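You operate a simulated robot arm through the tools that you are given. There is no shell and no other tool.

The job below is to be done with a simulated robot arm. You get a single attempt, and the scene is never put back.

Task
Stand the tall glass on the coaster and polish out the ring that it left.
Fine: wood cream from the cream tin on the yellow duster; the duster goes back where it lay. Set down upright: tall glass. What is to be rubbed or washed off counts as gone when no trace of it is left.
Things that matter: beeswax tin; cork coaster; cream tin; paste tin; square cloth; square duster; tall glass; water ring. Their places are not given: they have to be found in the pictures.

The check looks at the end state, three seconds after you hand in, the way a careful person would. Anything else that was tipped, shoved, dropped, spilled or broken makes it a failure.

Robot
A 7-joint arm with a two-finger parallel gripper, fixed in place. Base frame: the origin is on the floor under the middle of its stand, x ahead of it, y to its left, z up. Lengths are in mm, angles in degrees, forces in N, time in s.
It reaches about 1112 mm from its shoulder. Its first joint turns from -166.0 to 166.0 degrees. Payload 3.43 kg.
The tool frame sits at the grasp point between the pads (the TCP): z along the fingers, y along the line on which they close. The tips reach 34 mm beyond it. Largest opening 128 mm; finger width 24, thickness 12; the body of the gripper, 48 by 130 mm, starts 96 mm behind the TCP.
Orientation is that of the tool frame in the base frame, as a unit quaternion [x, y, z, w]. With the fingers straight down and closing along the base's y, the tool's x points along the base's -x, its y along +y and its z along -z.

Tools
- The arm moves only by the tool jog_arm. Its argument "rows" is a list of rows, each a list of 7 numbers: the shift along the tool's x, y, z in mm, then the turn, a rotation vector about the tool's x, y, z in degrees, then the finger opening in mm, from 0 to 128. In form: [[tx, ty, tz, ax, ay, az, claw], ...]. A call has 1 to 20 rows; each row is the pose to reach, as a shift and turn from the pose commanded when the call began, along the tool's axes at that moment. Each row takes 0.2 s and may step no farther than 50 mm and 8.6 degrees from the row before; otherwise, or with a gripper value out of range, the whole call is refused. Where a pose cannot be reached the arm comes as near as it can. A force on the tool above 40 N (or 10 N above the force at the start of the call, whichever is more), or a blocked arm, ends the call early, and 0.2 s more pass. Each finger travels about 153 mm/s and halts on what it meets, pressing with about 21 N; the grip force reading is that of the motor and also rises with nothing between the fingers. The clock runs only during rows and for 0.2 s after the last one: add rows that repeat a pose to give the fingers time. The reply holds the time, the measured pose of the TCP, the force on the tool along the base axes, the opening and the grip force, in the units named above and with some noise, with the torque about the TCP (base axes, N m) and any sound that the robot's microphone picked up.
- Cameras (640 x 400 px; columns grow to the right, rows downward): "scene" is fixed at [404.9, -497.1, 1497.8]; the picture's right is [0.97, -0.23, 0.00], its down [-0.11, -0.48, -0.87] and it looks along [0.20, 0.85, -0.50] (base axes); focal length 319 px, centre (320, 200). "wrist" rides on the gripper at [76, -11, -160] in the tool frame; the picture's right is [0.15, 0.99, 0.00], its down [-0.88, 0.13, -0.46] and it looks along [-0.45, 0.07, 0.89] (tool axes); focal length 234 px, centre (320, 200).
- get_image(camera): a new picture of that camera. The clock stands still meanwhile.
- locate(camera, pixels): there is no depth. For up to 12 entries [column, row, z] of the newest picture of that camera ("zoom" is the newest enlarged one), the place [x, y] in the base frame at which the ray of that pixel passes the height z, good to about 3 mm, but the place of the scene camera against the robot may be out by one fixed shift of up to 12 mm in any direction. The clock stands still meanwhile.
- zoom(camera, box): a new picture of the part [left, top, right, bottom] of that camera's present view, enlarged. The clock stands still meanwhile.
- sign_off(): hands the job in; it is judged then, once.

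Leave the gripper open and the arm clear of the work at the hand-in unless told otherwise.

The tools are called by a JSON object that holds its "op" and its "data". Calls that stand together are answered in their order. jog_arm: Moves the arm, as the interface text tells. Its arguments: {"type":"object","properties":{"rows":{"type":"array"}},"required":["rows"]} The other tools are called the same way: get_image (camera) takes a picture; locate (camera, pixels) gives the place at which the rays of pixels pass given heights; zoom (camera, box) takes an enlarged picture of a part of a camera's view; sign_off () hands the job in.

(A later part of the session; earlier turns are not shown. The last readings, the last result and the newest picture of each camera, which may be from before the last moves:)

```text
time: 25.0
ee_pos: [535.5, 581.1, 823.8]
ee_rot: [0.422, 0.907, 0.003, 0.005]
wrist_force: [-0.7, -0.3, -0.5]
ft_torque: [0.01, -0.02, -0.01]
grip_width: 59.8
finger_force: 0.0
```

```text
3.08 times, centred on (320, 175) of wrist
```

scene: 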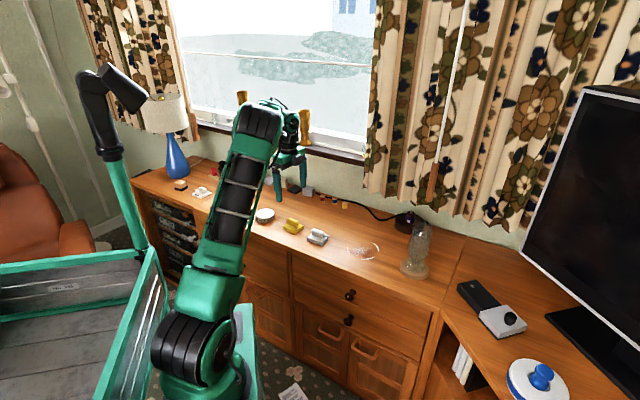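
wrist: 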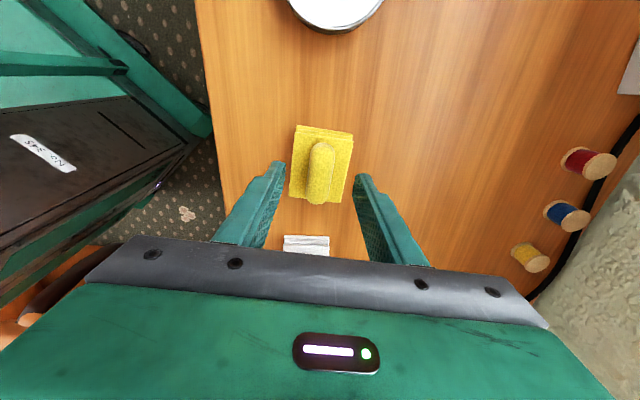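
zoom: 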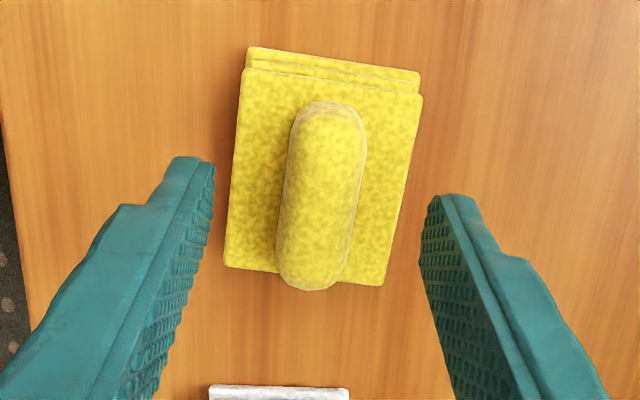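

The grip is centred between the fingers to within about 1 mm. I'll narrow to 50 and step down carefully, reading the force to sense the top of the duster's pad.

{"op": "jog_arm", "data": {"rows": [[0, 0, 0, 0, 0, 0, 50], [0, 0, 10, 0, 0, 0, 50], [0, 0, 20, 0, 0, 0, 50], [0, 0, 20, 0, 0, 0, 50]]}}

{"op": "jog_arm", "data": {"rows": [[0, 0, 4, 0, 0, 0, 50], [0, 0, 4, 0, 0, 0, 50]]}}

{"op": "jog_arm", "data": {"rows": [[0, 0, 3, 0, 0, 0, 50], [0, 0, 3, 0, 0, 0, 50]]}}

{"op": "zoom", "data": {"camera": "wrist", "box": [240, 110, 400, 240]}}

```text
time: 26.0
ee_pos: [537.7, 580.1, 804.7]
ee_rot: [0.423, 0.906, 0.003, 0.005]
wrist_force: [0.5, 0.0, -0.5]
ft_torque: [0.01, 0.02, -0.01]
grip_width: 50.2
finger_force: 0.0
```

```text
time: 26.6
ee_pos: [537.9, 580.8, 801.8]
ee_rot: [0.423, 0.906, 0.004, 0.006]
wrist_force: [1.2, 0.2, 18.1]
ft_torque: [-0.17, 0.32, -0.03]
grip_width: 50.1
finger_force: 0.2
```

```text
time: 27.0
ee_pos: [529.0, 581.8, 807.4]
ee_rot: [0.423, 0.906, 0.006, 0.011]
wrist_force: [0.3, -0.7, 0.0]
ft_torque: [-0.01, 0.1, 0.02]
grip_width: 50.2
finger_force: 0.0
stopped in row 2: the force on the tool passed its limit at 44 N (the readings are from after the stop); the commanded pose is now the measured one
```

```text
3.08 times, centred on (320, 175) of wrist
```

zoom: 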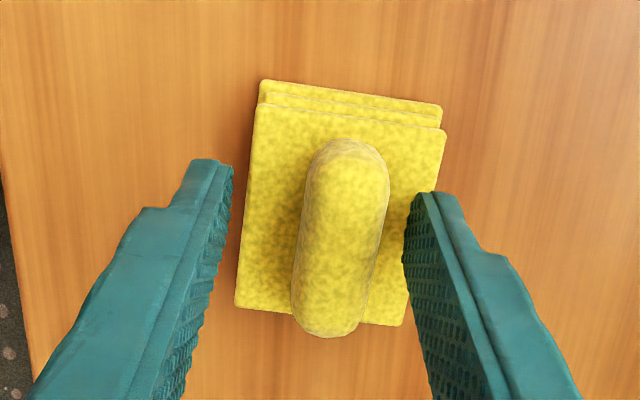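

One step too many: the tips met the pad top at a TCP height of about 803 and the arm stopped at 44 N, shifting back about 9 mm. I need to check whether the duster moved.

{"op": "get_image", "data": {"camera": "wrist"}}

{"op": "locate", "data": {"camera": "wrist", "pixels": [[327.5, 187.3, 785], [327.5, 187.3, 795], [301.5, 145, 765], [358, 152.5, 765], [348, 215, 765], [294, 209, 765]]}}

{"op": "zoom", "data": {"camera": "scene", "box": [240, 170, 360, 260]}}

```text
taken
```

wrist: 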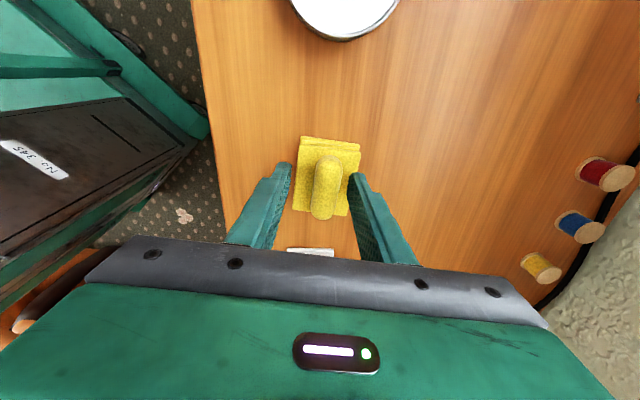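

```text
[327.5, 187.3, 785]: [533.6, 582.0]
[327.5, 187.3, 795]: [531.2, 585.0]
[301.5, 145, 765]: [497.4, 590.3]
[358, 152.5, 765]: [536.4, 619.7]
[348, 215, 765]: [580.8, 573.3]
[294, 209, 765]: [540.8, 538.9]
```

```text
4.44 times, centred on (300, 215) of scene
```

zoom: 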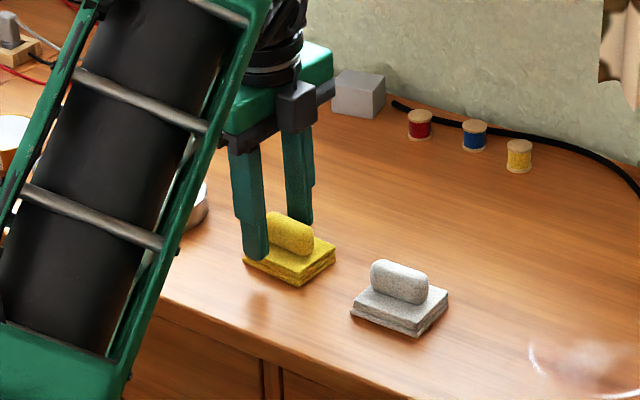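

The duster hasn't moved (its centre is still about (538.7,580.4)). I'll rise a little, re-centre on the grip and take out the small tilt.

{"op": "jog_arm", "data": {"rows": [[0, 0, -8, 0, 0, 0, 50], [-3, 3, -8, 0.6, 0.4, 0, 50], [-6.5, 5.7, -8, 1.1, 0.8, 0, 50], [-6.5, 5.7, -8, 1.1, 0.8, 0, 50]]}}

{"op": "zoom", "data": {"camera": "wrist", "box": [240, 110, 400, 240]}}

```text
time: 28.0
ee_pos: [536.2, 579.9, 814.8]
ee_rot: [0.423, 0.906, 0.002, 0.001]
wrist_force: [-0.4, 0.5, 0.0]
ft_torque: [0.02, 0.01, -0.02]
grip_width: 50.2
finger_force: 0.0
```

```text
3.08 times, centred on (320, 175) of wrist
```

zoom: 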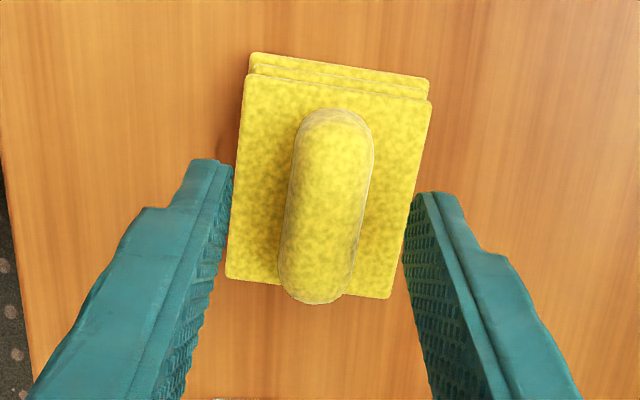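

The grip is about 2 mm to +y. I'll shift, lower to a TCP height of about 806 (tips just above the pad), and close.

{"op": "jog_arm", "data": {"rows": [[0, 2, 4, 0, 0, 0, 50], [0, 2, 8.5, 0, 0, 0, 50], [0, 2, 8.5, 0, 0, 0, 50]]}}

```text
time: 28.8
ee_pos: [538.4, 579.8, 806.2]
ee_rot: [0.422, 0.907, 0.001, 0.0]
wrist_force: [-0.4, -0.3, -0.1]
ft_torque: [0.02, 0.01, 0.02]
grip_width: 49.8
finger_force: 0.1
```

The TCP is at z 806.2 with no contact force. Now I'll close on the grip.

{"op": "jog_arm", "data": {"rows": [[0, 0, 0, 0, 0, 0, 36], [0, 0, 0, 0, 0, 0, 28], [0, 0, 0, 0, 0, 0, 20], [0, 0, 0, 0, 0, 0, 10], [0, 0, 0, 0, 0, 0, 10], [0, 0, 0, 0, 0, 0, 10]]}}

{"op": "zoom", "data": {"camera": "wrist", "box": [240, 110, 400, 240]}}

```text
time: 30.2
ee_pos: [538.2, 579.6, 806.7]
ee_rot: [0.422, 0.907, 0.002, 0.001]
wrist_force: [0.1, 0.4, 1.0]
ft_torque: [-0.07, -0.01, -0.02]
grip_width: 21.2
finger_force: 21.1
```

```text
3.08 times, centred on (320, 175) of wrist
```

zoom: 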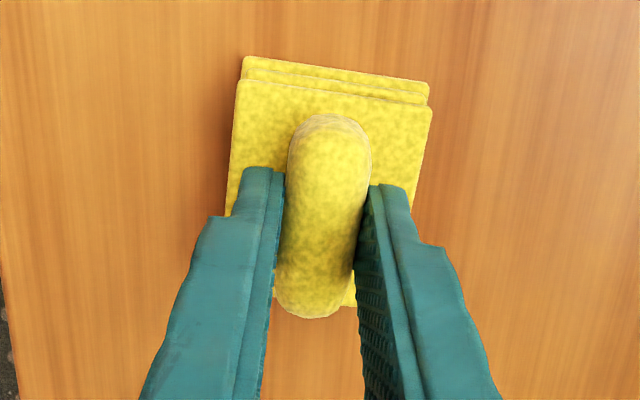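

The grip is held at 21.2 mm, 21 N. Home pose for the duster: TCP (538.2, 579.6, 806.7). I'll lift 80 mm and look.

{"op": "jog_arm", "data": {"rows": [[0, 0, -8, 0, 0, 0, 10], [0, 0, -25, 0, 0, 0, 10], [0, 0, -50, 0, 0, 0, 10], [0, 0, -75, 0, 0, 0, 10], [0, 0, -85, 0, 0, 0, 10], [0, 0, -85, 0, 0, 0, 10]]}}

{"op": "get_image", "data": {"camera": "wrist"}}

{"op": "zoom", "data": {"camera": "scene", "box": [220, 150, 360, 260]}}

```text
time: 31.6
ee_pos: [537.9, 580.8, 891.4]
ee_rot: [0.424, 0.906, 0.001, 0.001]
wrist_force: [-0.4, 0.7, 0.2]
ft_torque: [-0.02, 0.02, -0.01]
grip_width: 21.1
finger_force: 20.7
```

```text
taken
```

wrist: 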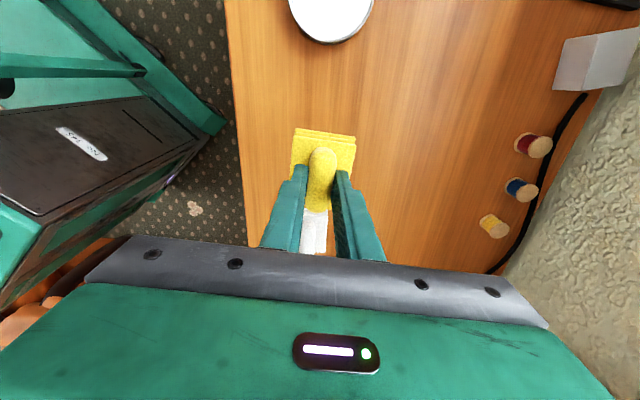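

```text
3.64 times, centred on (290, 205) of scene
```

zoom: 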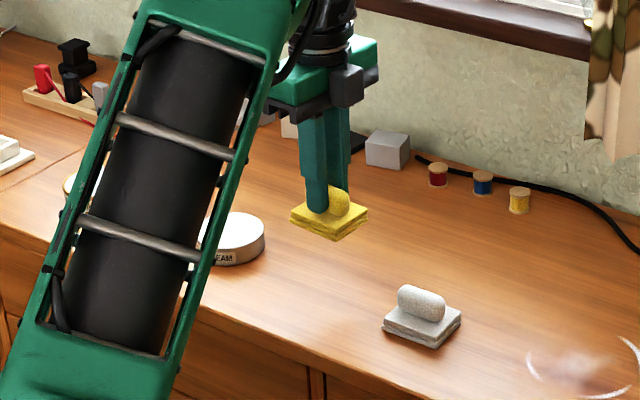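

The duster is in hand. I'll move 60 mm toward the cream tin so that the whole tin shows in the wrist view.

{"op": "jog_arm", "data": {"rows": [[20, 0, 0, 0, 0, 0, 10], [45, 0, -10, 0, 0, 0, 10], [60, 0, -20, 0, 0, 0, 10], [60, 0, -20, 0, 0, 0, 10]]}}

{"op": "get_image", "data": {"camera": "wrist"}}

{"op": "zoom", "data": {"camera": "wrist", "box": [250, 0, 410, 130]}}

```text
time: 32.6
ee_pos: [498.6, 627.1, 912.6]
ee_rot: [0.424, 0.906, 0.0, 0.001]
wrist_force: [0.5, -0.5, -0.6]
ft_torque: [-0.02, 0.0, -0.01]
grip_width: 21.1
finger_force: 21.3
```

```text
taken
```

wrist: 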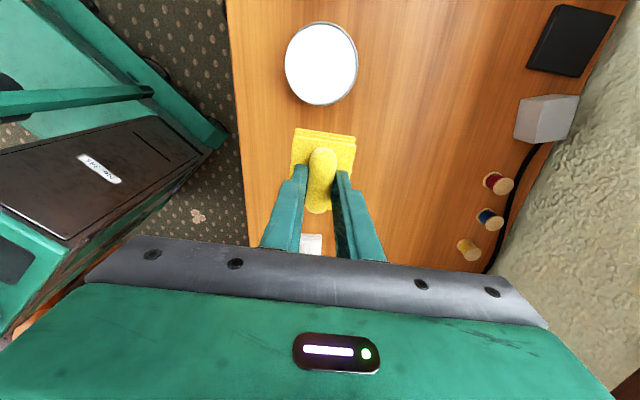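

```text
3.08 times, centred on (330, 65) of wrist
```

zoom: 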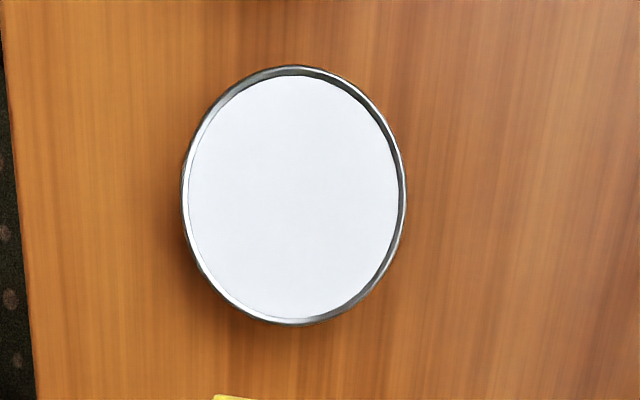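

{"op": "locate", "data": {"camera": "wrist", "pixels": [[321.6, 63.4, 780], [321.6, 63.4, 770], [284.8, 63.4, 780], [358, 63.4, 780], [321.2, 21.1, 780], [321.9, 105.6, 780], [321.6, 63.4, 785], [321.6, 63.4, 775]]}}

```text
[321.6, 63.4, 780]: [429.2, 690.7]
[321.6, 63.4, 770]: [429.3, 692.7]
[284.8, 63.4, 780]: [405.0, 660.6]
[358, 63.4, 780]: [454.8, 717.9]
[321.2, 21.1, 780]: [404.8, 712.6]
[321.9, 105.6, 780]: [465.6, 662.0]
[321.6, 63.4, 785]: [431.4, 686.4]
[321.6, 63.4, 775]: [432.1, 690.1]
```

The cream tin centre works out at about (432.5,687.5), with a rim about 78 mm across and the cream slightly recessed. I'll move over it and lower to about 20 mm above the rim.

{"op": "jog_arm", "data": {"rows": [[30, -4, 0, 0, 0, 0, 10], [60, -8, 0, 0, 0, 0, 10], [89, -12, 0, 0, 0, 0, 10], [89, -12, 20, 0, 0, 0, 10], [89, -12, 45, 0, 0, 0, 10], [89, -12, 58, 0, 0, 0, 10], [89, -12, 58, 0, 0, 0, 10]]}}

{"op": "get_image", "data": {"camera": "wrist"}}

{"op": "zoom", "data": {"camera": "scene", "box": [210, 150, 330, 250]}}

```text
time: 34.2
ee_pos: [431.9, 687.9, 853.4]
ee_rot: [0.424, 0.906, 0.001, 0.001]
wrist_force: [-0.1, 0.3, -0.6]
ft_torque: [0.0, 0.02, 0.01]
grip_width: 21.1
finger_force: 21.3
```

```text
taken
```

wrist: 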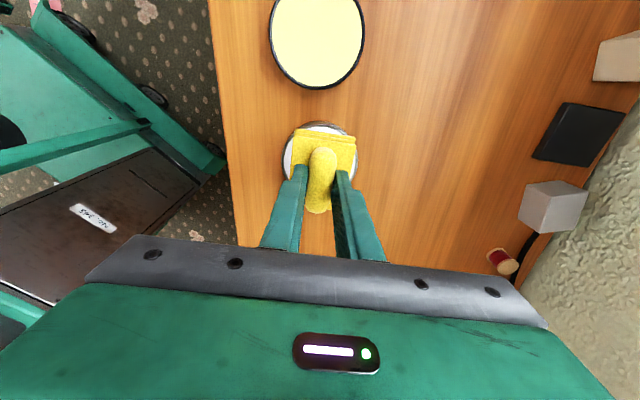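

```text
4.00 times, centred on (270, 200) of scene
```

zoom: 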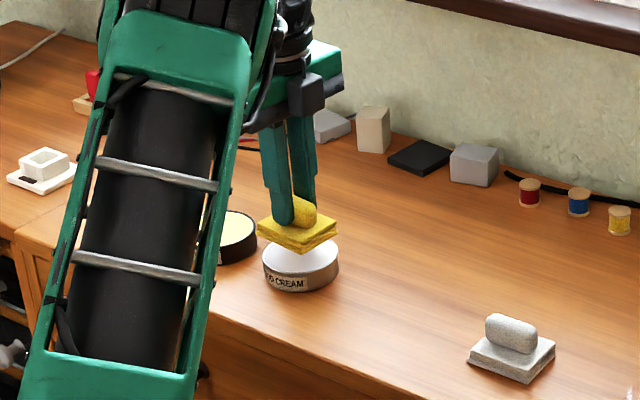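

The duster is centred over the WOOD CREAM tin. I'll come down in small steps, checking the force each time.

{"op": "jog_arm", "data": {"rows": [[0, 0, 6, 0, 0, 0, 10], [0, 0, 11, 0, 0, 0, 10], [0, 0, 11, 0, 0, 0, 10]]}}

```text
time: 35.0
ee_pos: [431.9, 688.6, 842.3]
ee_rot: [0.423, 0.906, 0.0, 0.0]
wrist_force: [-0.7, 0.0, -0.8]
ft_torque: [0.03, 0.02, 0.03]
grip_width: 21.2
finger_force: 21.2
```

No contact yet. Another 4 mm.

{"op": "jog_arm", "data": {"rows": [[0, 0, 2, 0, 0, 0, 10], [0, 0, 4, 0, 0, 0, 10], [0, 0, 4, 0, 0, 0, 10]]}}

{"op": "zoom", "data": {"camera": "scene", "box": [230, 180, 310, 240]}}

{"op": "zoom", "data": {"camera": "wrist", "box": [260, 100, 380, 220]}}

```text
time: 35.8
ee_pos: [434.1, 686.7, 838.2]
ee_rot: [0.423, 0.906, 0.001, 0.0]
wrist_force: [0.7, -0.3, -1.0]
ft_torque: [0.04, 0.02, 0.01]
grip_width: 21.1
finger_force: 21.7
```

```text
6.67 times, centred on (270, 210) of scene
```

zoom: 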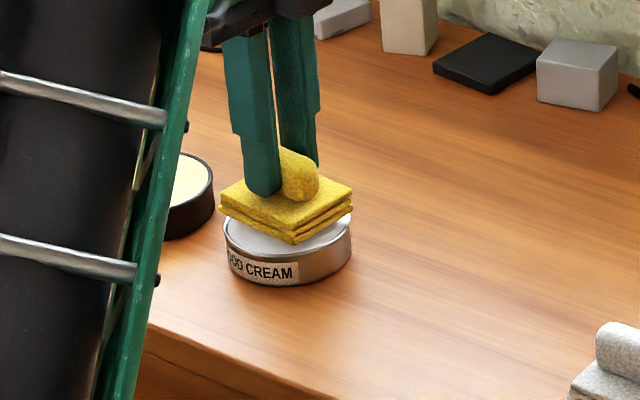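

```text
3.33 times, centred on (320, 160) of wrist
```

zoom: 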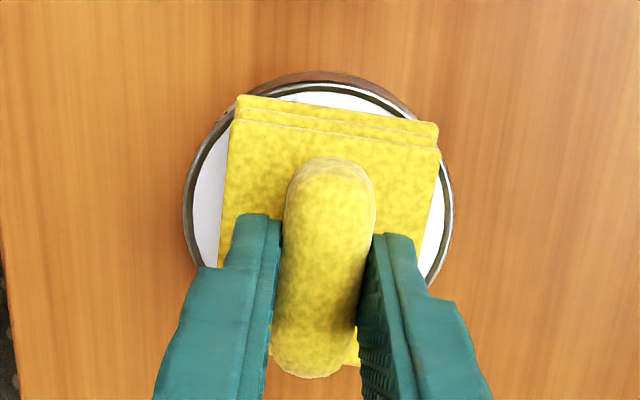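

Well centred, and still about 5 mm above the rim. I'll continue 3 mm at a time.

{"op": "jog_arm", "data": {"rows": [[0, 0, 1.5, 0, 0, 0, 10], [0, 0, 3, 0, 0, 0, 10], [0, 0, 3, 0, 0, 0, 10]]}}

```text
time: 36.6
ee_pos: [433.8, 687.5, 835.6]
ee_rot: [0.423, 0.906, 0.0, 0.0]
wrist_force: [0.2, -0.6, 0.4]
ft_torque: [0.0, 0.02, -0.04]
grip_width: 21.1
finger_force: 20.9
```

{"op": "jog_arm", "data": {"rows": [[0, 0, 1, 0, 0, 0, 10], [0, 0, 2, 0, 0, 0, 10], [0, 0, 2, 0, 0, 0, 10]]}}

```text
time: 37.4
ee_pos: [432.7, 688.9, 834.5]
ee_rot: [0.423, 0.906, 0.001, 0.0]
wrist_force: [0.6, -1.3, -0.4]
ft_torque: [0.02, -0.01, 0.02]
grip_width: 21.2
finger_force: 20.9
```

{"op": "jog_arm", "data": {"rows": [[0, 0, 1, 0, 0, 0, 10], [0, 0, 2, 0, 0, 0, 10], [0, 0, 2, 0, 0, 0, 10]]}}

```text
time: 38.2
ee_pos: [432.7, 686.8, 832.3]
ee_rot: [0.423, 0.906, 0.002, 0.001]
wrist_force: [-0.2, 0.7, 0.4]
ft_torque: [0.03, 0.01, 0.0]
grip_width: 21.2
finger_force: 20.7
```

No contact yet at z 832. I'll go down another 1.5 mm.

{"op": "jog_arm", "data": {"rows": [[0, 0, 1, 0, 0, 0, 10], [0, 0, 1.5, 0, 0, 0, 10], [0, 0, 1.5, 0, 0, 0, 10]]}}

{"op": "zoom", "data": {"camera": "scene", "box": [230, 180, 310, 240]}}

```text
time: 39.0
ee_pos: [433.1, 688.5, 831.1]
ee_rot: [0.422, 0.906, 0.002, 0.001]
wrist_force: [-1.8, 0.5, 2.8]
ft_torque: [-0.05, 0.13, -0.05]
grip_width: 21.2
finger_force: 20.5
```

```text
6.67 times, centred on (270, 210) of scene
```

zoom: 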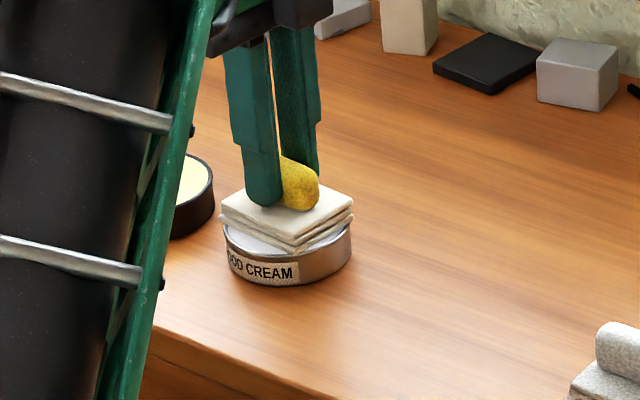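

The duster pad has turned white, so it is loaded with wood cream, at only about 3 N of contact. I'll lift straight up 70 mm.

{"op": "jog_arm", "data": {"rows": [[0, 0, -3, 0, 0, 0, 10], [0, 0, -12, 0, 0, 0, 10], [0, 0, -30, 0, 0, 0, 10], [0, 0, -55, 0, 0, 0, 10], [0, 0, -75, 0, 0, 0, 10], [0, 0, -75, 0, 0, 0, 10]]}}

{"op": "zoom", "data": {"camera": "scene", "box": [215, 170, 315, 250]}}

{"op": "zoom", "data": {"camera": "scene", "box": [330, 220, 450, 290]}}

```text
time: 40.4
ee_pos: [435.1, 689.1, 908.8]
ee_rot: [0.423, 0.906, 0.001, 0.001]
wrist_force: [0.4, 0.0, -0.8]
ft_torque: [0.0, 0.0, 0.0]
grip_width: 21.1
finger_force: 20.5
```

```text
5.00 times, centred on (265, 210) of scene
```

zoom: 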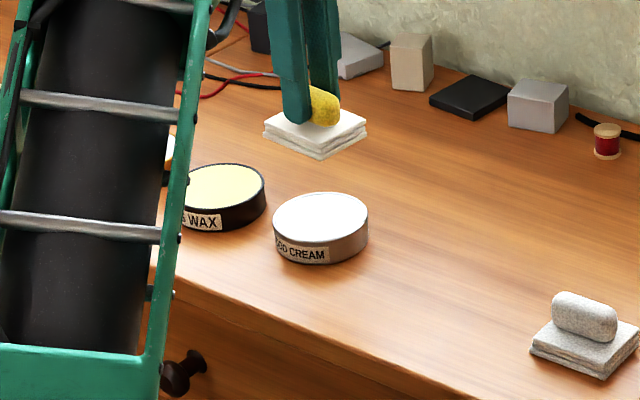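

```text
5.33 times, centred on (390, 255) of scene
```

zoom: 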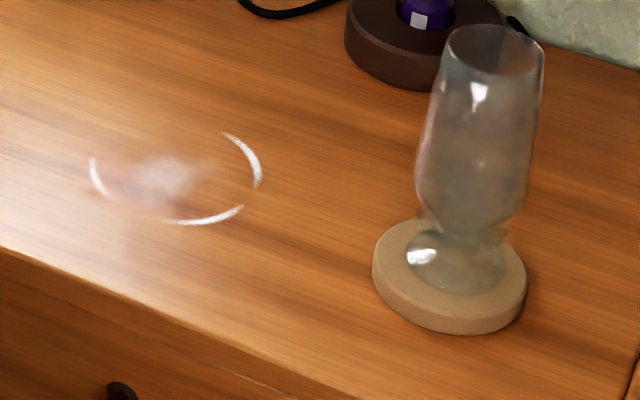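

{"op": "locate", "data": {"camera": "zoom", "pixels": [[90, 160, 743], [110, 198, 743], [224, 134, 743], [258, 168, 743], [257, 185, 743], [180, 223, 743], [240, 208, 743], [450, 268, 760], [374, 262, 760], [526, 275, 760], [160, 180, 743]]}}

```text
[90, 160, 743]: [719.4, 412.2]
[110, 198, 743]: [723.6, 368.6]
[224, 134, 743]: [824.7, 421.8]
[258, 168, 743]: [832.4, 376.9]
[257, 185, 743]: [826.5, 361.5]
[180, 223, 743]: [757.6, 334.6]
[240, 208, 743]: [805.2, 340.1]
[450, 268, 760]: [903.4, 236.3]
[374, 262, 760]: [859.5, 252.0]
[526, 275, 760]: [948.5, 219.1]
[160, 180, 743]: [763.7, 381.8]
```

I've fitted the ring as a circle about (776,386), radius about 57, matching where the glass stood. I'll carry the loaded duster there at the present height.

{"op": "jog_arm", "data": {"rows": [[-45, 6.6, 0, 0, 0, 0, 10], [-90, 13.2, 0, 0, 0, 0, 10], [-135, 19.8, 0, 0, 0, 0, 10], [-180, 26.4, 0, 0, 0, 0, 10], [-226, 33, 0, 0, 0, 0, 10], [-271, 39.6, 0, 0, 0, 0, 10], [-316, 46.2, 0, 0, 0, 0, 10], [-361, 52.8, 0, 0, 0, 0, 10], [-406, 59.4, 0, 0, 0, 0, 10], [-451, 66, 0, 0, 0, 0, 10], [-451, 66, 0, 0, 0, 0, 10]]}}

{"op": "get_image", "data": {"camera": "wrist"}}

{"op": "zoom", "data": {"camera": "scene", "box": [310, 160, 450, 280]}}

```text
time: 42.8
ee_pos: [772.9, 385.5, 905.9]
ee_rot: [0.422, 0.906, 0.0, 0.001]
wrist_force: [-1.4, 0.2, 0.3]
ft_torque: [-0.02, -0.03, 0.01]
grip_width: 21.1
finger_force: 20.8
```

```text
taken
```

wrist: 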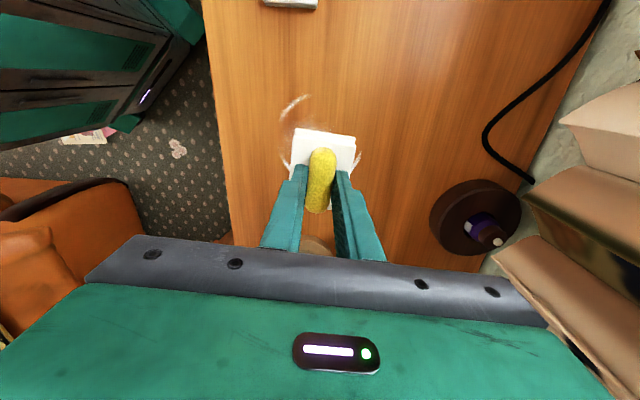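

```text
3.33 times, centred on (380, 220) of scene
```

zoom: 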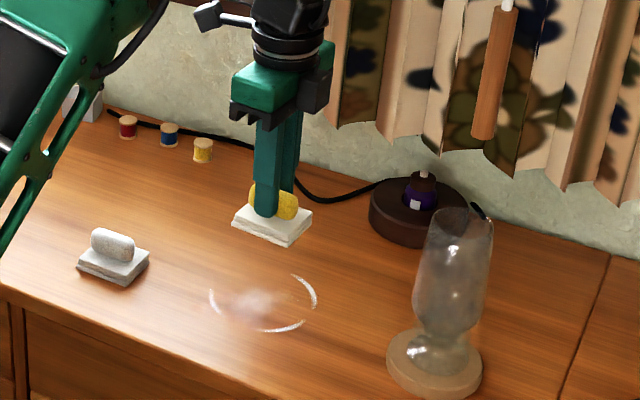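

The ring shows around the duster, centred beneath it. I'll lower to just above the surface, then creep to light contact.

{"op": "jog_arm", "data": {"rows": [[0, 0, 30, 0, 0, 0, 10], [0, 0, 60, 0, 0, 0, 10], [0, 0, 80, 0, 0, 0, 10], [0, 0, 92, 0, 0, 0, 10], [0, 0, 92, 0, 0, 0, 10]]}}

```text
time: 44.0
ee_pos: [772.8, 383.8, 813.7]
ee_rot: [0.423, 0.906, 0.001, 0.0]
wrist_force: [0.0, -0.5, -0.8]
ft_torque: [0.04, -0.01, -0.01]
grip_width: 20.9
finger_force: 21.0
```

{"op": "jog_arm", "data": {"rows": [[0, 0, 2, 0, 0, 0, 10], [0, 0, 5, 0, 0, 0, 10], [0, 0, 5, 0, 0, 0, 10]]}}

```text
time: 44.8
ee_pos: [772.8, 384.9, 807.9]
ee_rot: [0.423, 0.906, 0.001, 0.001]
wrist_force: [-0.1, -0.1, -0.5]
ft_torque: [0.03, 0.05, 0.0]
grip_width: 21.3
finger_force: 20.9
```

Not touching yet at z 807.9. Another 2 mm.

{"op": "jog_arm", "data": {"rows": [[0, 0, 1, 0, 0, 0, 10], [0, 0, 2, 0, 0, 0, 10], [0, 0, 2, 0, 0, 0, 10]]}}

```text
time: 45.6
ee_pos: [773.6, 383.3, 805.8]
ee_rot: [0.423, 0.906, 0.001, 0.0]
wrist_force: [-0.2, 0.4, 1.9]
ft_torque: [-0.05, 0.01, -0.01]
grip_width: 21.3
finger_force: 21.5
```

{"op": "jog_arm", "data": {"rows": [[0, 0, 0.8, 0, 0, 0, 10], [0, 0, 0.8, 0, 0, 0, 10]]}}

```text
time: 46.2
ee_pos: [772.4, 383.1, 807.9]
ee_rot: [0.423, 0.906, 0.001, 0.001]
wrist_force: [0.9, -3.2, 10.8]
ft_torque: [-0.14, 0.06, 0.04]
grip_width: 21.2
finger_force: 20.7
```

Light pressure of about 11 N. I'll start rubbing with one back-and-forth pass along the sideboard through the ring centre, then check the forces.

{"op": "jog_arm", "data": {"rows": [[6, 2, 0.8, 0, 0, 0, 10], [16, 3, 0.8, 0, 0, 0, 10], [28, 3, 0.8, 0, 0, 0, 10], [36, 3, 0.8, 0, 0, 0, 10], [24, 3, 0.8, 0, 0, 0, 10], [10, 3, 0.8, 0, 0, 0, 10], [-6, 3, 0.8, 0, 0, 0, 10], [-20, 3, 0.8, 0, 0, 0, 10], [-34, 3, 0.8, 0, 0, 0, 10], [-20, 3, 0.8, 0, 0, 0, 10], [-5, 3, 0.8, 0, 0, 0, 10], [1, 3, 0.8, 0, 0, 0, 10]]}}

{"op": "get_image", "data": {"camera": "wrist"}}

{"op": "zoom", "data": {"camera": "scene", "box": [320, 200, 440, 280]}}

```text
time: 48.8
ee_pos: [774.7, 388.5, 805.0]
ee_rot: [0.423, 0.906, 0.001, 0.001]
wrist_force: [3.0, -4.9, 12.1]
ft_torque: [-0.3, -0.06, 0.05]
grip_width: 21.1
finger_force: 21.3
```

```text
taken
```

wrist: 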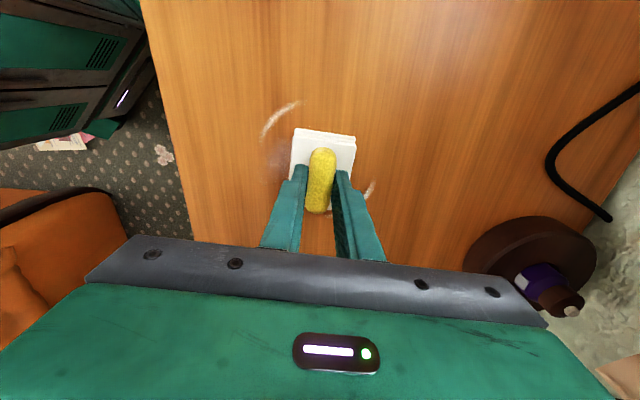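

```text
5.00 times, centred on (380, 240) of scene
```

zoom: 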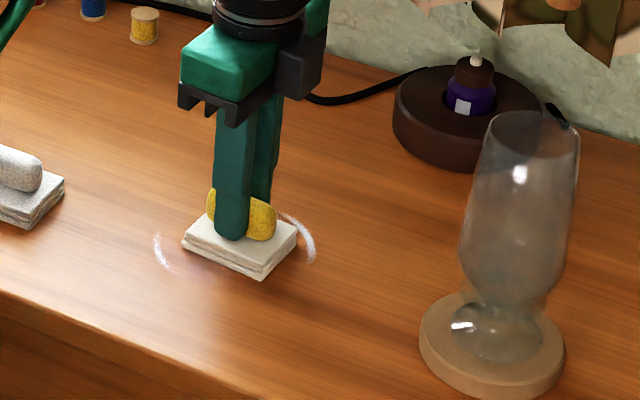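

The strip along the centre is already clean. Next come passes along the front side (y about -30) with the same pressure.

{"op": "jog_arm", "data": {"rows": [[4, -10, 0, 0, 0, 0, 10], [10, -22, 0, 0, 0, 0, 10], [20, -30, 0, 0, 0, 0, 10], [34, -32, 0, 0, 0, 0, 10], [40, -28, 0, 0, 0, 0, 10], [28, -36, 0, 0, 0, 0, 10], [14, -38, 0, 0, 0, 0, 10], [0, -38, 0, 0, 0, 0, 10], [-14, -36, 0, 0, 0, 0, 10], [-28, -32, 0, 0, 0, 0, 10], [-36, -24, 0, 0, 0, 0, 10], [-24, -24, 0, 0, 0, 0, 10], [-10, -26, 0, 0, 0, 0, 10], [4, -26, 0, 0, 0, 0, 10], [18, -24, 0, 0, 0, 0, 10], [32, -20, 0, 0, 0, 0, 10], [38, -12, 0, 0, 0, 0, 10], [26, -8, 0, 0, 0, 0, 10], [12, -4, 0, 0, 0, 0, 10], [0, 0, 0, 0, 0, 0, 10]]}}

{"op": "get_image", "data": {"camera": "wrist"}}

{"op": "zoom", "data": {"camera": "scene", "box": [320, 200, 440, 280]}}

```text
time: 53.0
ee_pos: [773.9, 386.9, 804.6]
ee_rot: [0.423, 0.906, 0.001, 0.0]
wrist_force: [-2.5, 1.9, 7.7]
ft_torque: [0.04, 0.14, -0.06]
grip_width: 20.9
finger_force: 20.7
```

```text
taken
```

wrist: 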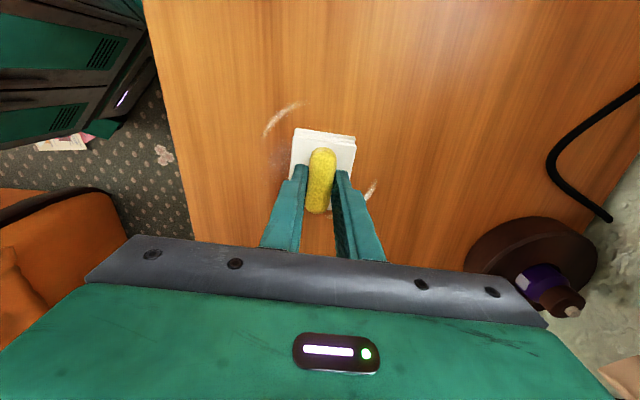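

```text
5.00 times, centred on (380, 240) of scene
```

zoom: 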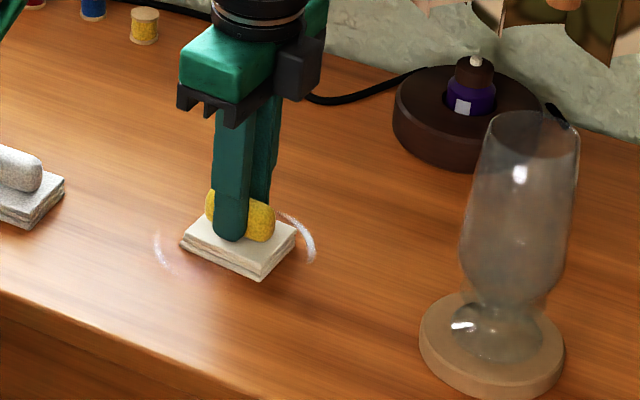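

{"op": "zoom", "data": {"camera": "wrist", "box": [240, 80, 400, 210]}}

```text
3.08 times, centred on (320, 145) of wrist
```

zoom: 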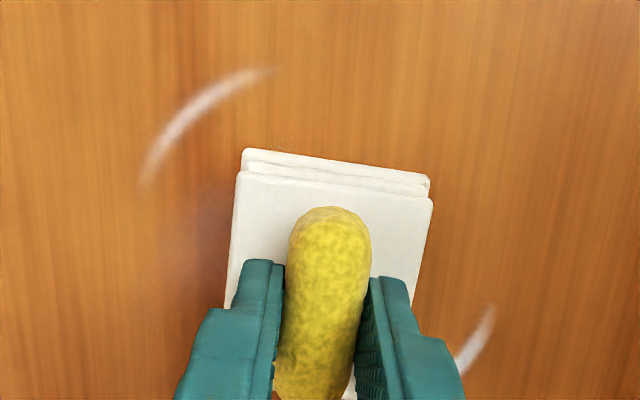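

{"op": "locate", "data": {"camera": "wrist", "pixels": [[264.7, 135.2, 745], [281, 115, 745], [300.5, 103.4, 745], [375, 183, 745], [378, 178, 745], [319.5, 155, 745], [370, 193, 745]]}}

```text
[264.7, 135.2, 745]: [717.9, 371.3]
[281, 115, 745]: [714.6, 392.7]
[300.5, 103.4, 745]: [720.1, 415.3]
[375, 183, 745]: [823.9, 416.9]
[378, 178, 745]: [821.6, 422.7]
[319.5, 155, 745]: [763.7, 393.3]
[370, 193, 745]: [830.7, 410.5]
```

The arcs have faded but are not gone. The left arc lies at tool offsets (24,-53) to (56,-23). I'll press slightly more and work that arc with repeated short strokes.

{"op": "jog_arm", "data": {"rows": [[10, -12, 0.4, 0, 0, 0, 10], [22, -26, 0.7, 0, 0, 0, 10], [32, -38, 0.7, 0, 0, 0, 10], [48, -34, 0.7, 0, 0, 0, 10], [32, -40, 0.7, 0, 0, 0, 10], [16, -44, 0.7, 0, 0, 0, 10], [32, -40, 0.7, 0, 0, 0, 10], [48, -34, 0.7, 0, 0, 0, 10], [52, -22, 0.7, 0, 0, 0, 10], [44, -32, 0.7, 0, 0, 0, 10], [30, -40, 0.7, 0, 0, 0, 10], [16, -44, 0.7, 0, 0, 0, 10], [30, -40, 0.7, 0, 0, 0, 10], [46, -34, 0.7, 0, 0, 0, 10], [52, -20, 0.7, 0, 0, 0, 10], [44, -32, 0.7, 0, 0, 0, 10], [30, -38, 0.7, 0, 0, 0, 10], [20, -26, 0.7, 0, 0, 0, 10], [10, -12, 0.4, 0, 0, 0, 10], [0, 0, 0, 0, 0, 0, 10]]}}

{"op": "zoom", "data": {"camera": "wrist", "box": [240, 80, 400, 210]}}

{"op": "zoom", "data": {"camera": "scene", "box": [320, 200, 440, 280]}}

```text
time: 57.2
ee_pos: [774.6, 387.9, 805.5]
ee_rot: [0.423, 0.906, 0.001, 0.0]
wrist_force: [-0.4, -0.2, -0.2]
ft_torque: [0.0, -0.01, -0.01]
grip_width: 21.1
finger_force: 20.7
```

```text
3.08 times, centred on (320, 145) of wrist
```

zoom: 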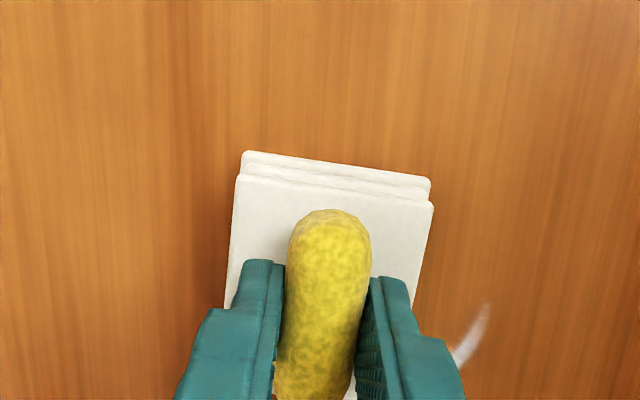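

```text
5.00 times, centred on (380, 240) of scene
```

zoom: 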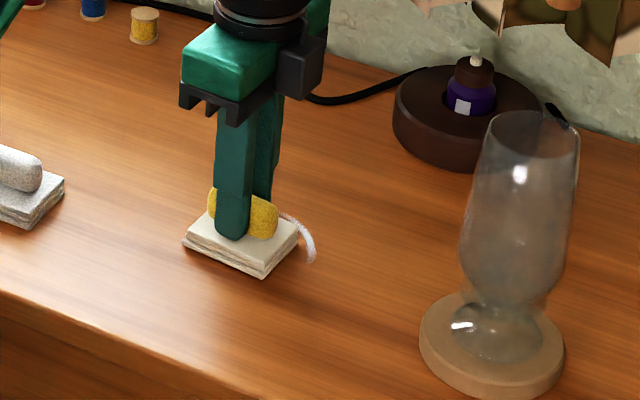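

The left arc is gone. Contact here has gone light (about 0 N), as the pad probably seated a bit higher in the grip. I'll press down 1 mm and read the force before doing the right-hand arc.

{"op": "jog_arm", "data": {"rows": [[0, 0, 0.5, 0, 0, 0, 10], [0, 0, 1.0, 0, 0, 0, 10], [0, 0, 1.0, 0, 0, 0, 10]]}}

```text
time: 58.0
ee_pos: [775.6, 387.8, 803.5]
ee_rot: [0.423, 0.906, 0.001, 0.0]
wrist_force: [-0.2, -0.3, 0.1]
ft_torque: [-0.03, 0.02, -0.02]
grip_width: 21.1
finger_force: 21.4
```

{"op": "jog_arm", "data": {"rows": [[0, 0, 0.5, 0, 0, 0, 10], [0, 0, 1.0, 0, 0, 0, 10], [0, 0, 1.0, 0, 0, 0, 10]]}}

```text
time: 58.8
ee_pos: [775.2, 386.9, 803.6]
ee_rot: [0.424, 0.906, 0.001, 0.001]
wrist_force: [0.1, -1.4, 5.0]
ft_torque: [-0.09, 0.09, 0.04]
grip_width: 21.0
finger_force: 20.6
```

There is contact again at 5 N. Now the right-hand arc, with repeated strokes at slightly more pressure.

{"op": "jog_arm", "data": {"rows": [[-4, 12, 0.3, 0, 0, 0, 10], [-8, 26, 0.6, 0, 0, 0, 10], [-12, 38, 0.6, 0, 0, 0, 10], [-26, 38, 0.6, 0, 0, 0, 10], [-40, 30, 0.6, 0, 0, 0, 10], [-48, 18, 0.6, 0, 0, 0, 10], [-38, 30, 0.6, 0, 0, 0, 10], [-24, 40, 0.6, 0, 0, 0, 10], [-8, 42, 0.6, 0, 0, 0, 10], [-22, 40, 0.6, 0, 0, 0, 10], [-36, 32, 0.6, 0, 0, 0, 10], [-48, 20, 0.6, 0, 0, 0, 10], [-38, 30, 0.6, 0, 0, 0, 10], [-24, 40, 0.6, 0, 0, 0, 10], [-8, 44, 0.6, 0, 0, 0, 10], [-22, 40, 0.6, 0, 0, 0, 10], [-36, 30, 0.6, 0, 0, 0, 10], [-24, 20, 0.6, 0, 0, 0, 10], [-12, 10, 0.3, 0, 0, 0, 10], [0, 0, 0, 0, 0, 0, 10]]}}

{"op": "zoom", "data": {"camera": "wrist", "box": [240, 80, 400, 210]}}

{"op": "zoom", "data": {"camera": "scene", "box": [320, 200, 440, 280]}}

```text
time: 63.0
ee_pos: [774.0, 387.4, 801.8]
ee_rot: [0.423, 0.906, 0.001, 0.002]
wrist_force: [7.7, -2.8, 21.5]
ft_torque: [-0.17, -0.25, 0.05]
grip_width: 21.2
finger_force: 21.5
```

```text
3.08 times, centred on (320, 145) of wrist
```

zoom: 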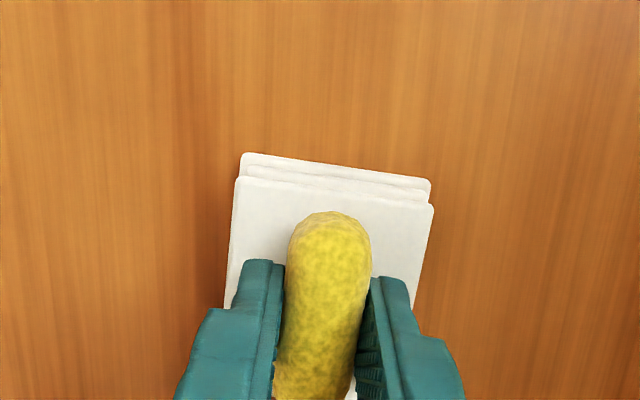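

```text
5.00 times, centred on (380, 240) of scene
```

zoom: 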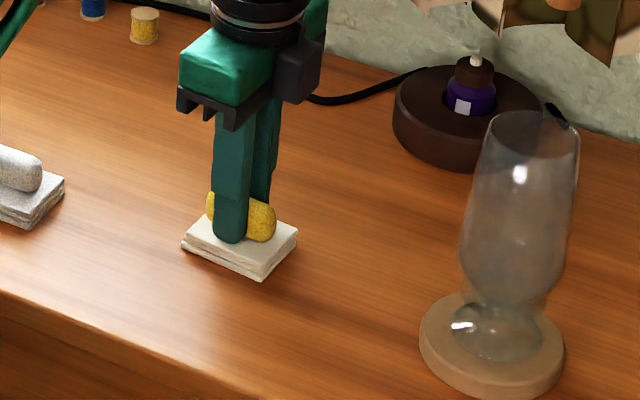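

No ring is visible outside the duster now. The force is 21 N, so I'll lift off and inspect the surface underneath.

{"op": "jog_arm", "data": {"rows": [[0, 0, -3, 0, 0, 0, 10], [0, 0, -15, 0, 0, 0, 10], [0, 0, -40, 0, 0, 0, 10], [0, 0, -75, 0, 0, 0, 10], [0, 0, -100, 0, 0, 0, 10], [0, 0, -100, 0, 0, 0, 10]]}}

{"op": "zoom", "data": {"camera": "scene", "box": [320, 200, 440, 280]}}

{"op": "get_image", "data": {"camera": "wrist"}}

```text
time: 64.4
ee_pos: [774.7, 388.8, 901.5]
ee_rot: [0.423, 0.906, 0.001, 0.001]
wrist_force: [-0.6, -0.3, -0.9]
ft_torque: [0.0, 0.03, -0.04]
grip_width: 21.0
finger_force: 21.1
```

```text
5.00 times, centred on (380, 240) of scene
```

zoom: 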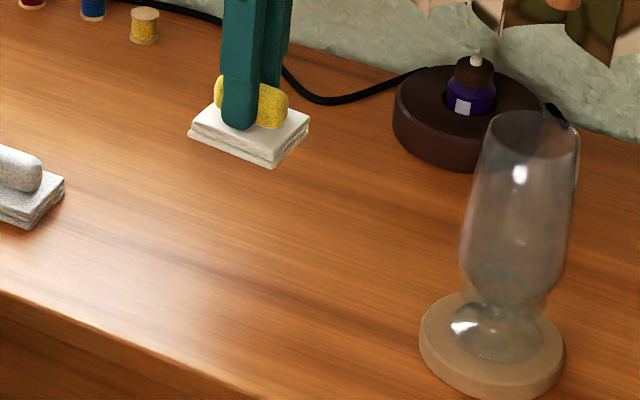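

```text
taken
```

wrist: 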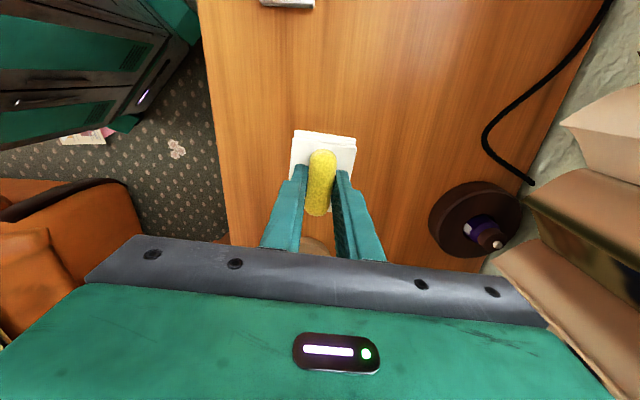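

{"op": "zoom", "data": {"camera": "scene", "box": [335, 228, 395, 268]}}

{"op": "zoom", "data": {"camera": "wrist", "box": [240, 60, 400, 190]}}

```text
10.00 times, centred on (365, 248) of scene
```

zoom: 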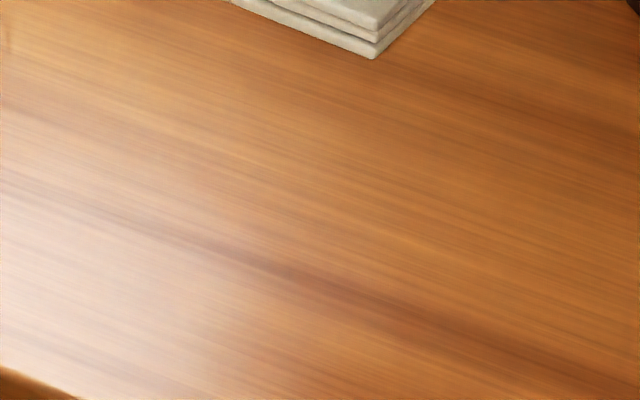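

```text
3.08 times, centred on (320, 125) of wrist
```

zoom: 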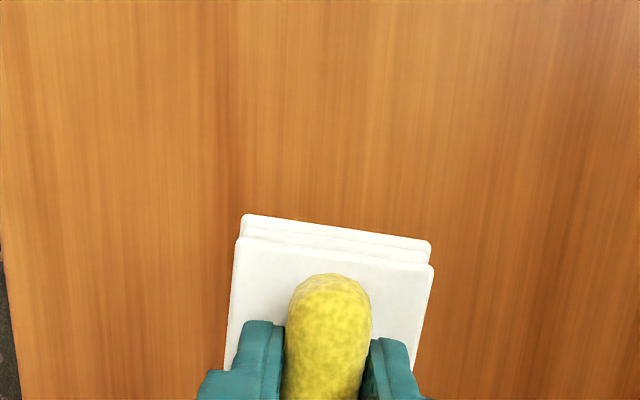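

The surface looks clean from both cameras. To be sure no faint trace is left, I'll make one more light polishing round over the whole disc: first back down to just above the surface.

{"op": "jog_arm", "data": {"rows": [[0, 0, 30, 0, 0, 0, 10], [0, 0, 65, 0, 0, 0, 10], [0, 0, 88, 0, 0, 0, 10], [0, 0, 96, 0, 0, 0, 10], [0, 0, 96, 0, 0, 0, 10]]}}

```text
time: 65.6
ee_pos: [775.8, 385.7, 806.1]
ee_rot: [0.423, 0.906, 0.0, 0.0]
wrist_force: [-0.5, -0.5, -1.6]
ft_torque: [-0.01, 0.01, -0.04]
grip_width: 21.0
finger_force: 21.1
```

{"op": "jog_arm", "data": {"rows": [[0, 0, 1, 0, 0, 0, 10], [0, 0, 2, 0, 0, 0, 10], [0, 0, 2, 0, 0, 0, 10]]}}

```text
time: 66.4
ee_pos: [775.0, 385.9, 804.8]
ee_rot: [0.422, 0.907, 0.001, 0.0]
wrist_force: [0.2, 1.5, -2.0]
ft_torque: [0.0, 0.0, 0.01]
grip_width: 21.0
finger_force: 21.4
```

{"op": "jog_arm", "data": {"rows": [[0, 0, 0.8, 0, 0, 0, 10], [0, 0, 1.5, 0, 0, 0, 10], [0, 0, 1.5, 0, 0, 0, 10]]}}

```text
time: 67.2
ee_pos: [775.3, 386.5, 802.3]
ee_rot: [0.423, 0.906, 0.001, 0.0]
wrist_force: [0.8, 0.1, 0.1]
ft_torque: [0.03, -0.01, -0.02]
grip_width: 21.2
finger_force: 20.9
```

{"op": "jog_arm", "data": {"rows": [[0, 0, 0.5, 0, 0, 0, 10], [0, 0, 0.9, 0, 0, 0, 10], [0, 0, 0.9, 0, 0, 0, 10]]}}

```text
time: 68.0
ee_pos: [774.5, 386.9, 803.1]
ee_rot: [0.424, 0.906, 0.002, 0.001]
wrist_force: [0.2, -4.0, 13.2]
ft_torque: [-0.17, 0.08, 0.04]
grip_width: 21.1
finger_force: 20.8
```

Good contact at 13 N. One full circular polishing round at about 34 mm radius.

{"op": "jog_arm", "data": {"rows": [[12, 0, 0, 0, 0, 0, 10], [24, 0, 0, 0, 0, 0, 10], [34, 0, 0, 0, 0, 0, 10], [31.4, 13, 0, 0, 0, 0, 10], [24, 24, 0, 0, 0, 0, 10], [13, 31.4, 0, 0, 0, 0, 10], [0, 34, 0, 0, 0, 0, 10], [-13, 31.4, 0, 0, 0, 0, 10], [-24, 24, 0, 0, 0, 0, 10], [-31.4, 13, 0, 0, 0, 0, 10], [-34, 0, 0, 0, 0, 0, 10], [-31.4, -13, 0, 0, 0, 0, 10], [-24, -24, 0, 0, 0, 0, 10], [-13, -31.4, 0, 0, 0, 0, 10], [0, -34, 0, 0, 0, 0, 10], [13, -31.4, 0, 0, 0, 0, 10], [24, -24, 0, 0, 0, 0, 10], [31.4, -13, 0, 0, 0, 0, 10], [34, 0, 0, 0, 0, 0, 10], [20, 0, 0, 0, 0, 0, 10]]}}

```text
time: 72.2
ee_pos: [761.6, 402.6, 802.3]
ee_rot: [0.423, 0.906, 0.0, 0.0]
wrist_force: [0.4, 0.8, -0.2]
ft_torque: [0.0, -0.02, 0.02]
grip_width: 20.9
finger_force: 21.4
```

The contact force is back to 0 at this spot. I'll check how the duster sits in the grip.

{"op": "zoom", "data": {"camera": "scene", "box": [320, 200, 420, 270]}}

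{"op": "zoom", "data": {"camera": "wrist", "box": [240, 80, 400, 210]}}

```text
5.71 times, centred on (370, 235) of scene
```

zoom: 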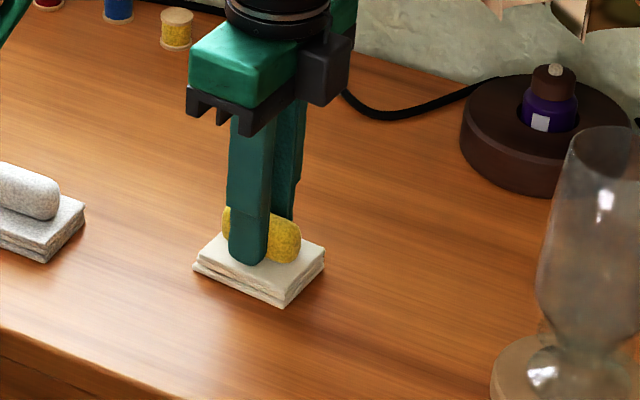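

```text
3.08 times, centred on (320, 145) of wrist
```

zoom: 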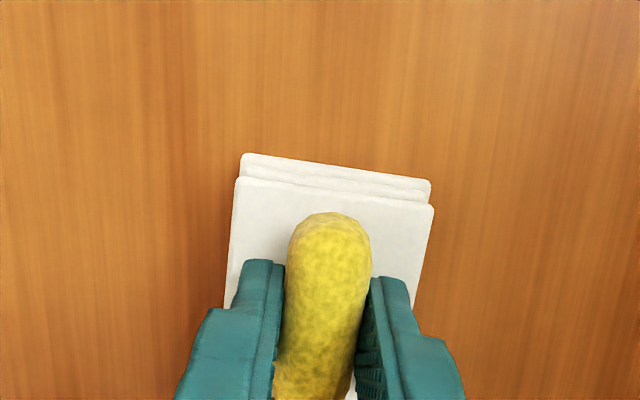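

The duster is held squarely. I'll press down 1 mm and do a second round in the opposite sense to be thorough.

{"op": "jog_arm", "data": {"rows": [[0, 0, 0.6, 0, 0, 0, 10], [0, 0, 1.2, 0, 0, 0, 10], [0, 0, 1.2, 0, 0, 0, 10]]}}

```text
time: 73.0
ee_pos: [761.8, 402.4, 801.2]
ee_rot: [0.423, 0.906, 0.001, 0.001]
wrist_force: [-1.5, -0.1, 15.6]
ft_torque: [-0.08, 0.19, 0.02]
grip_width: 20.9
finger_force: 20.9
```

{"op": "jog_arm", "data": {"rows": [[14, 0, -0.2, 0, 0, 0, 10], [11, -13, -0.2, 0, 0, 0, 10], [4, -24, -0.2, 0, 0, 0, 10], [-7, -31, -0.2, 0, 0, 0, 10], [-20, -34, -0.2, 0, 0, 0, 10], [-33, -31, -0.2, 0, 0, 0, 10], [-44, -24, -0.2, 0, 0, 0, 10], [-51, -13, -0.2, 0, 0, 0, 10], [-54, 0, -0.2, 0, 0, 0, 10], [-51, 13, -0.2, 0, 0, 0, 10], [-44, 24, -0.2, 0, 0, 0, 10], [-33, 31, -0.2, 0, 0, 0, 10], [-20, 34, -0.2, 0, 0, 0, 10], [-7, 31, -0.2, 0, 0, 0, 10], [4, 24, -0.2, 0, 0, 0, 10], [11, 13, -0.2, 0, 0, 0, 10], [4, 4, -0.2, 0, 0, 0, 10], [-10, 0, -0.2, 0, 0, 0, 10], [-26, 0, -0.2, 0, 0, 0, 10], [-20, 0, -0.2, 0, 0, 0, 10]]}}

```text
time: 77.2
ee_pos: [776.5, 384.7, 801.3]
ee_rot: [0.425, 0.905, 0.0, 0.003]
wrist_force: [2.7, -8.8, 17.3]
ft_torque: [0.04, 0.31, 0.08]
grip_width: 21.1
finger_force: 21.1
```

A full round with contact is complete. I'll lift off 100 mm and inspect again.

{"op": "jog_arm", "data": {"rows": [[0, 0, -3, 0, 0, 0, 10], [0, 0, -15, 0, 0, 0, 10], [0, 0, -40, 0, 0, 0, 10], [0, 0, -75, 0, 0, 0, 10], [0, 0, -100, 0, 0, 0, 10], [0, 0, -100, 0, 0, 0, 10]]}}

{"op": "zoom", "data": {"camera": "scene", "box": [320, 200, 440, 280]}}

{"op": "zoom", "data": {"camera": "wrist", "box": [240, 60, 400, 230]}}

```text
time: 78.6
ee_pos: [776.6, 390.2, 903.6]
ee_rot: [0.423, 0.906, 0.001, 0.0]
wrist_force: [0.0, 0.3, 0.2]
ft_torque: [0.03, -0.01, -0.02]
grip_width: 21.3
finger_force: 20.7
```

```text
5.00 times, centred on (380, 240) of scene
```

zoom: 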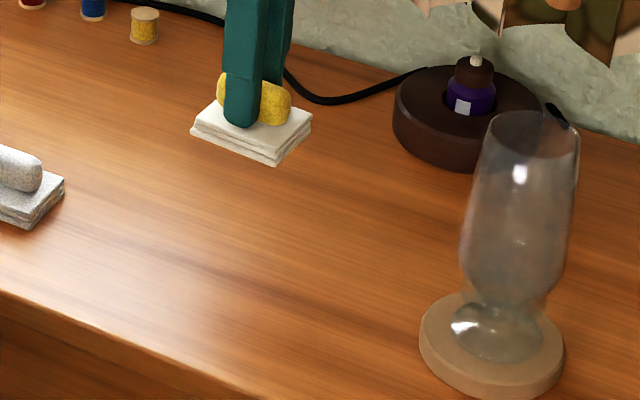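

```text
2.35 times, centred on (320, 145) of wrist
```

zoom: 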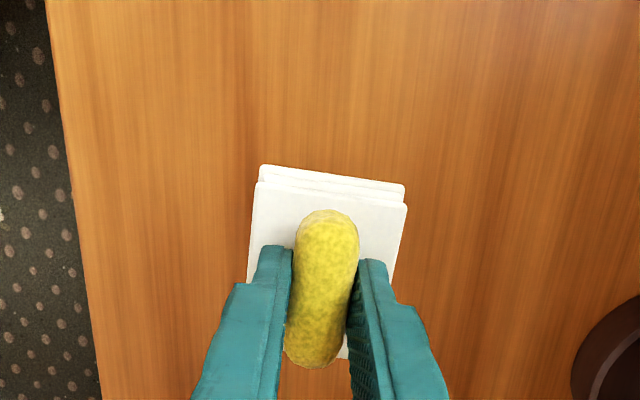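

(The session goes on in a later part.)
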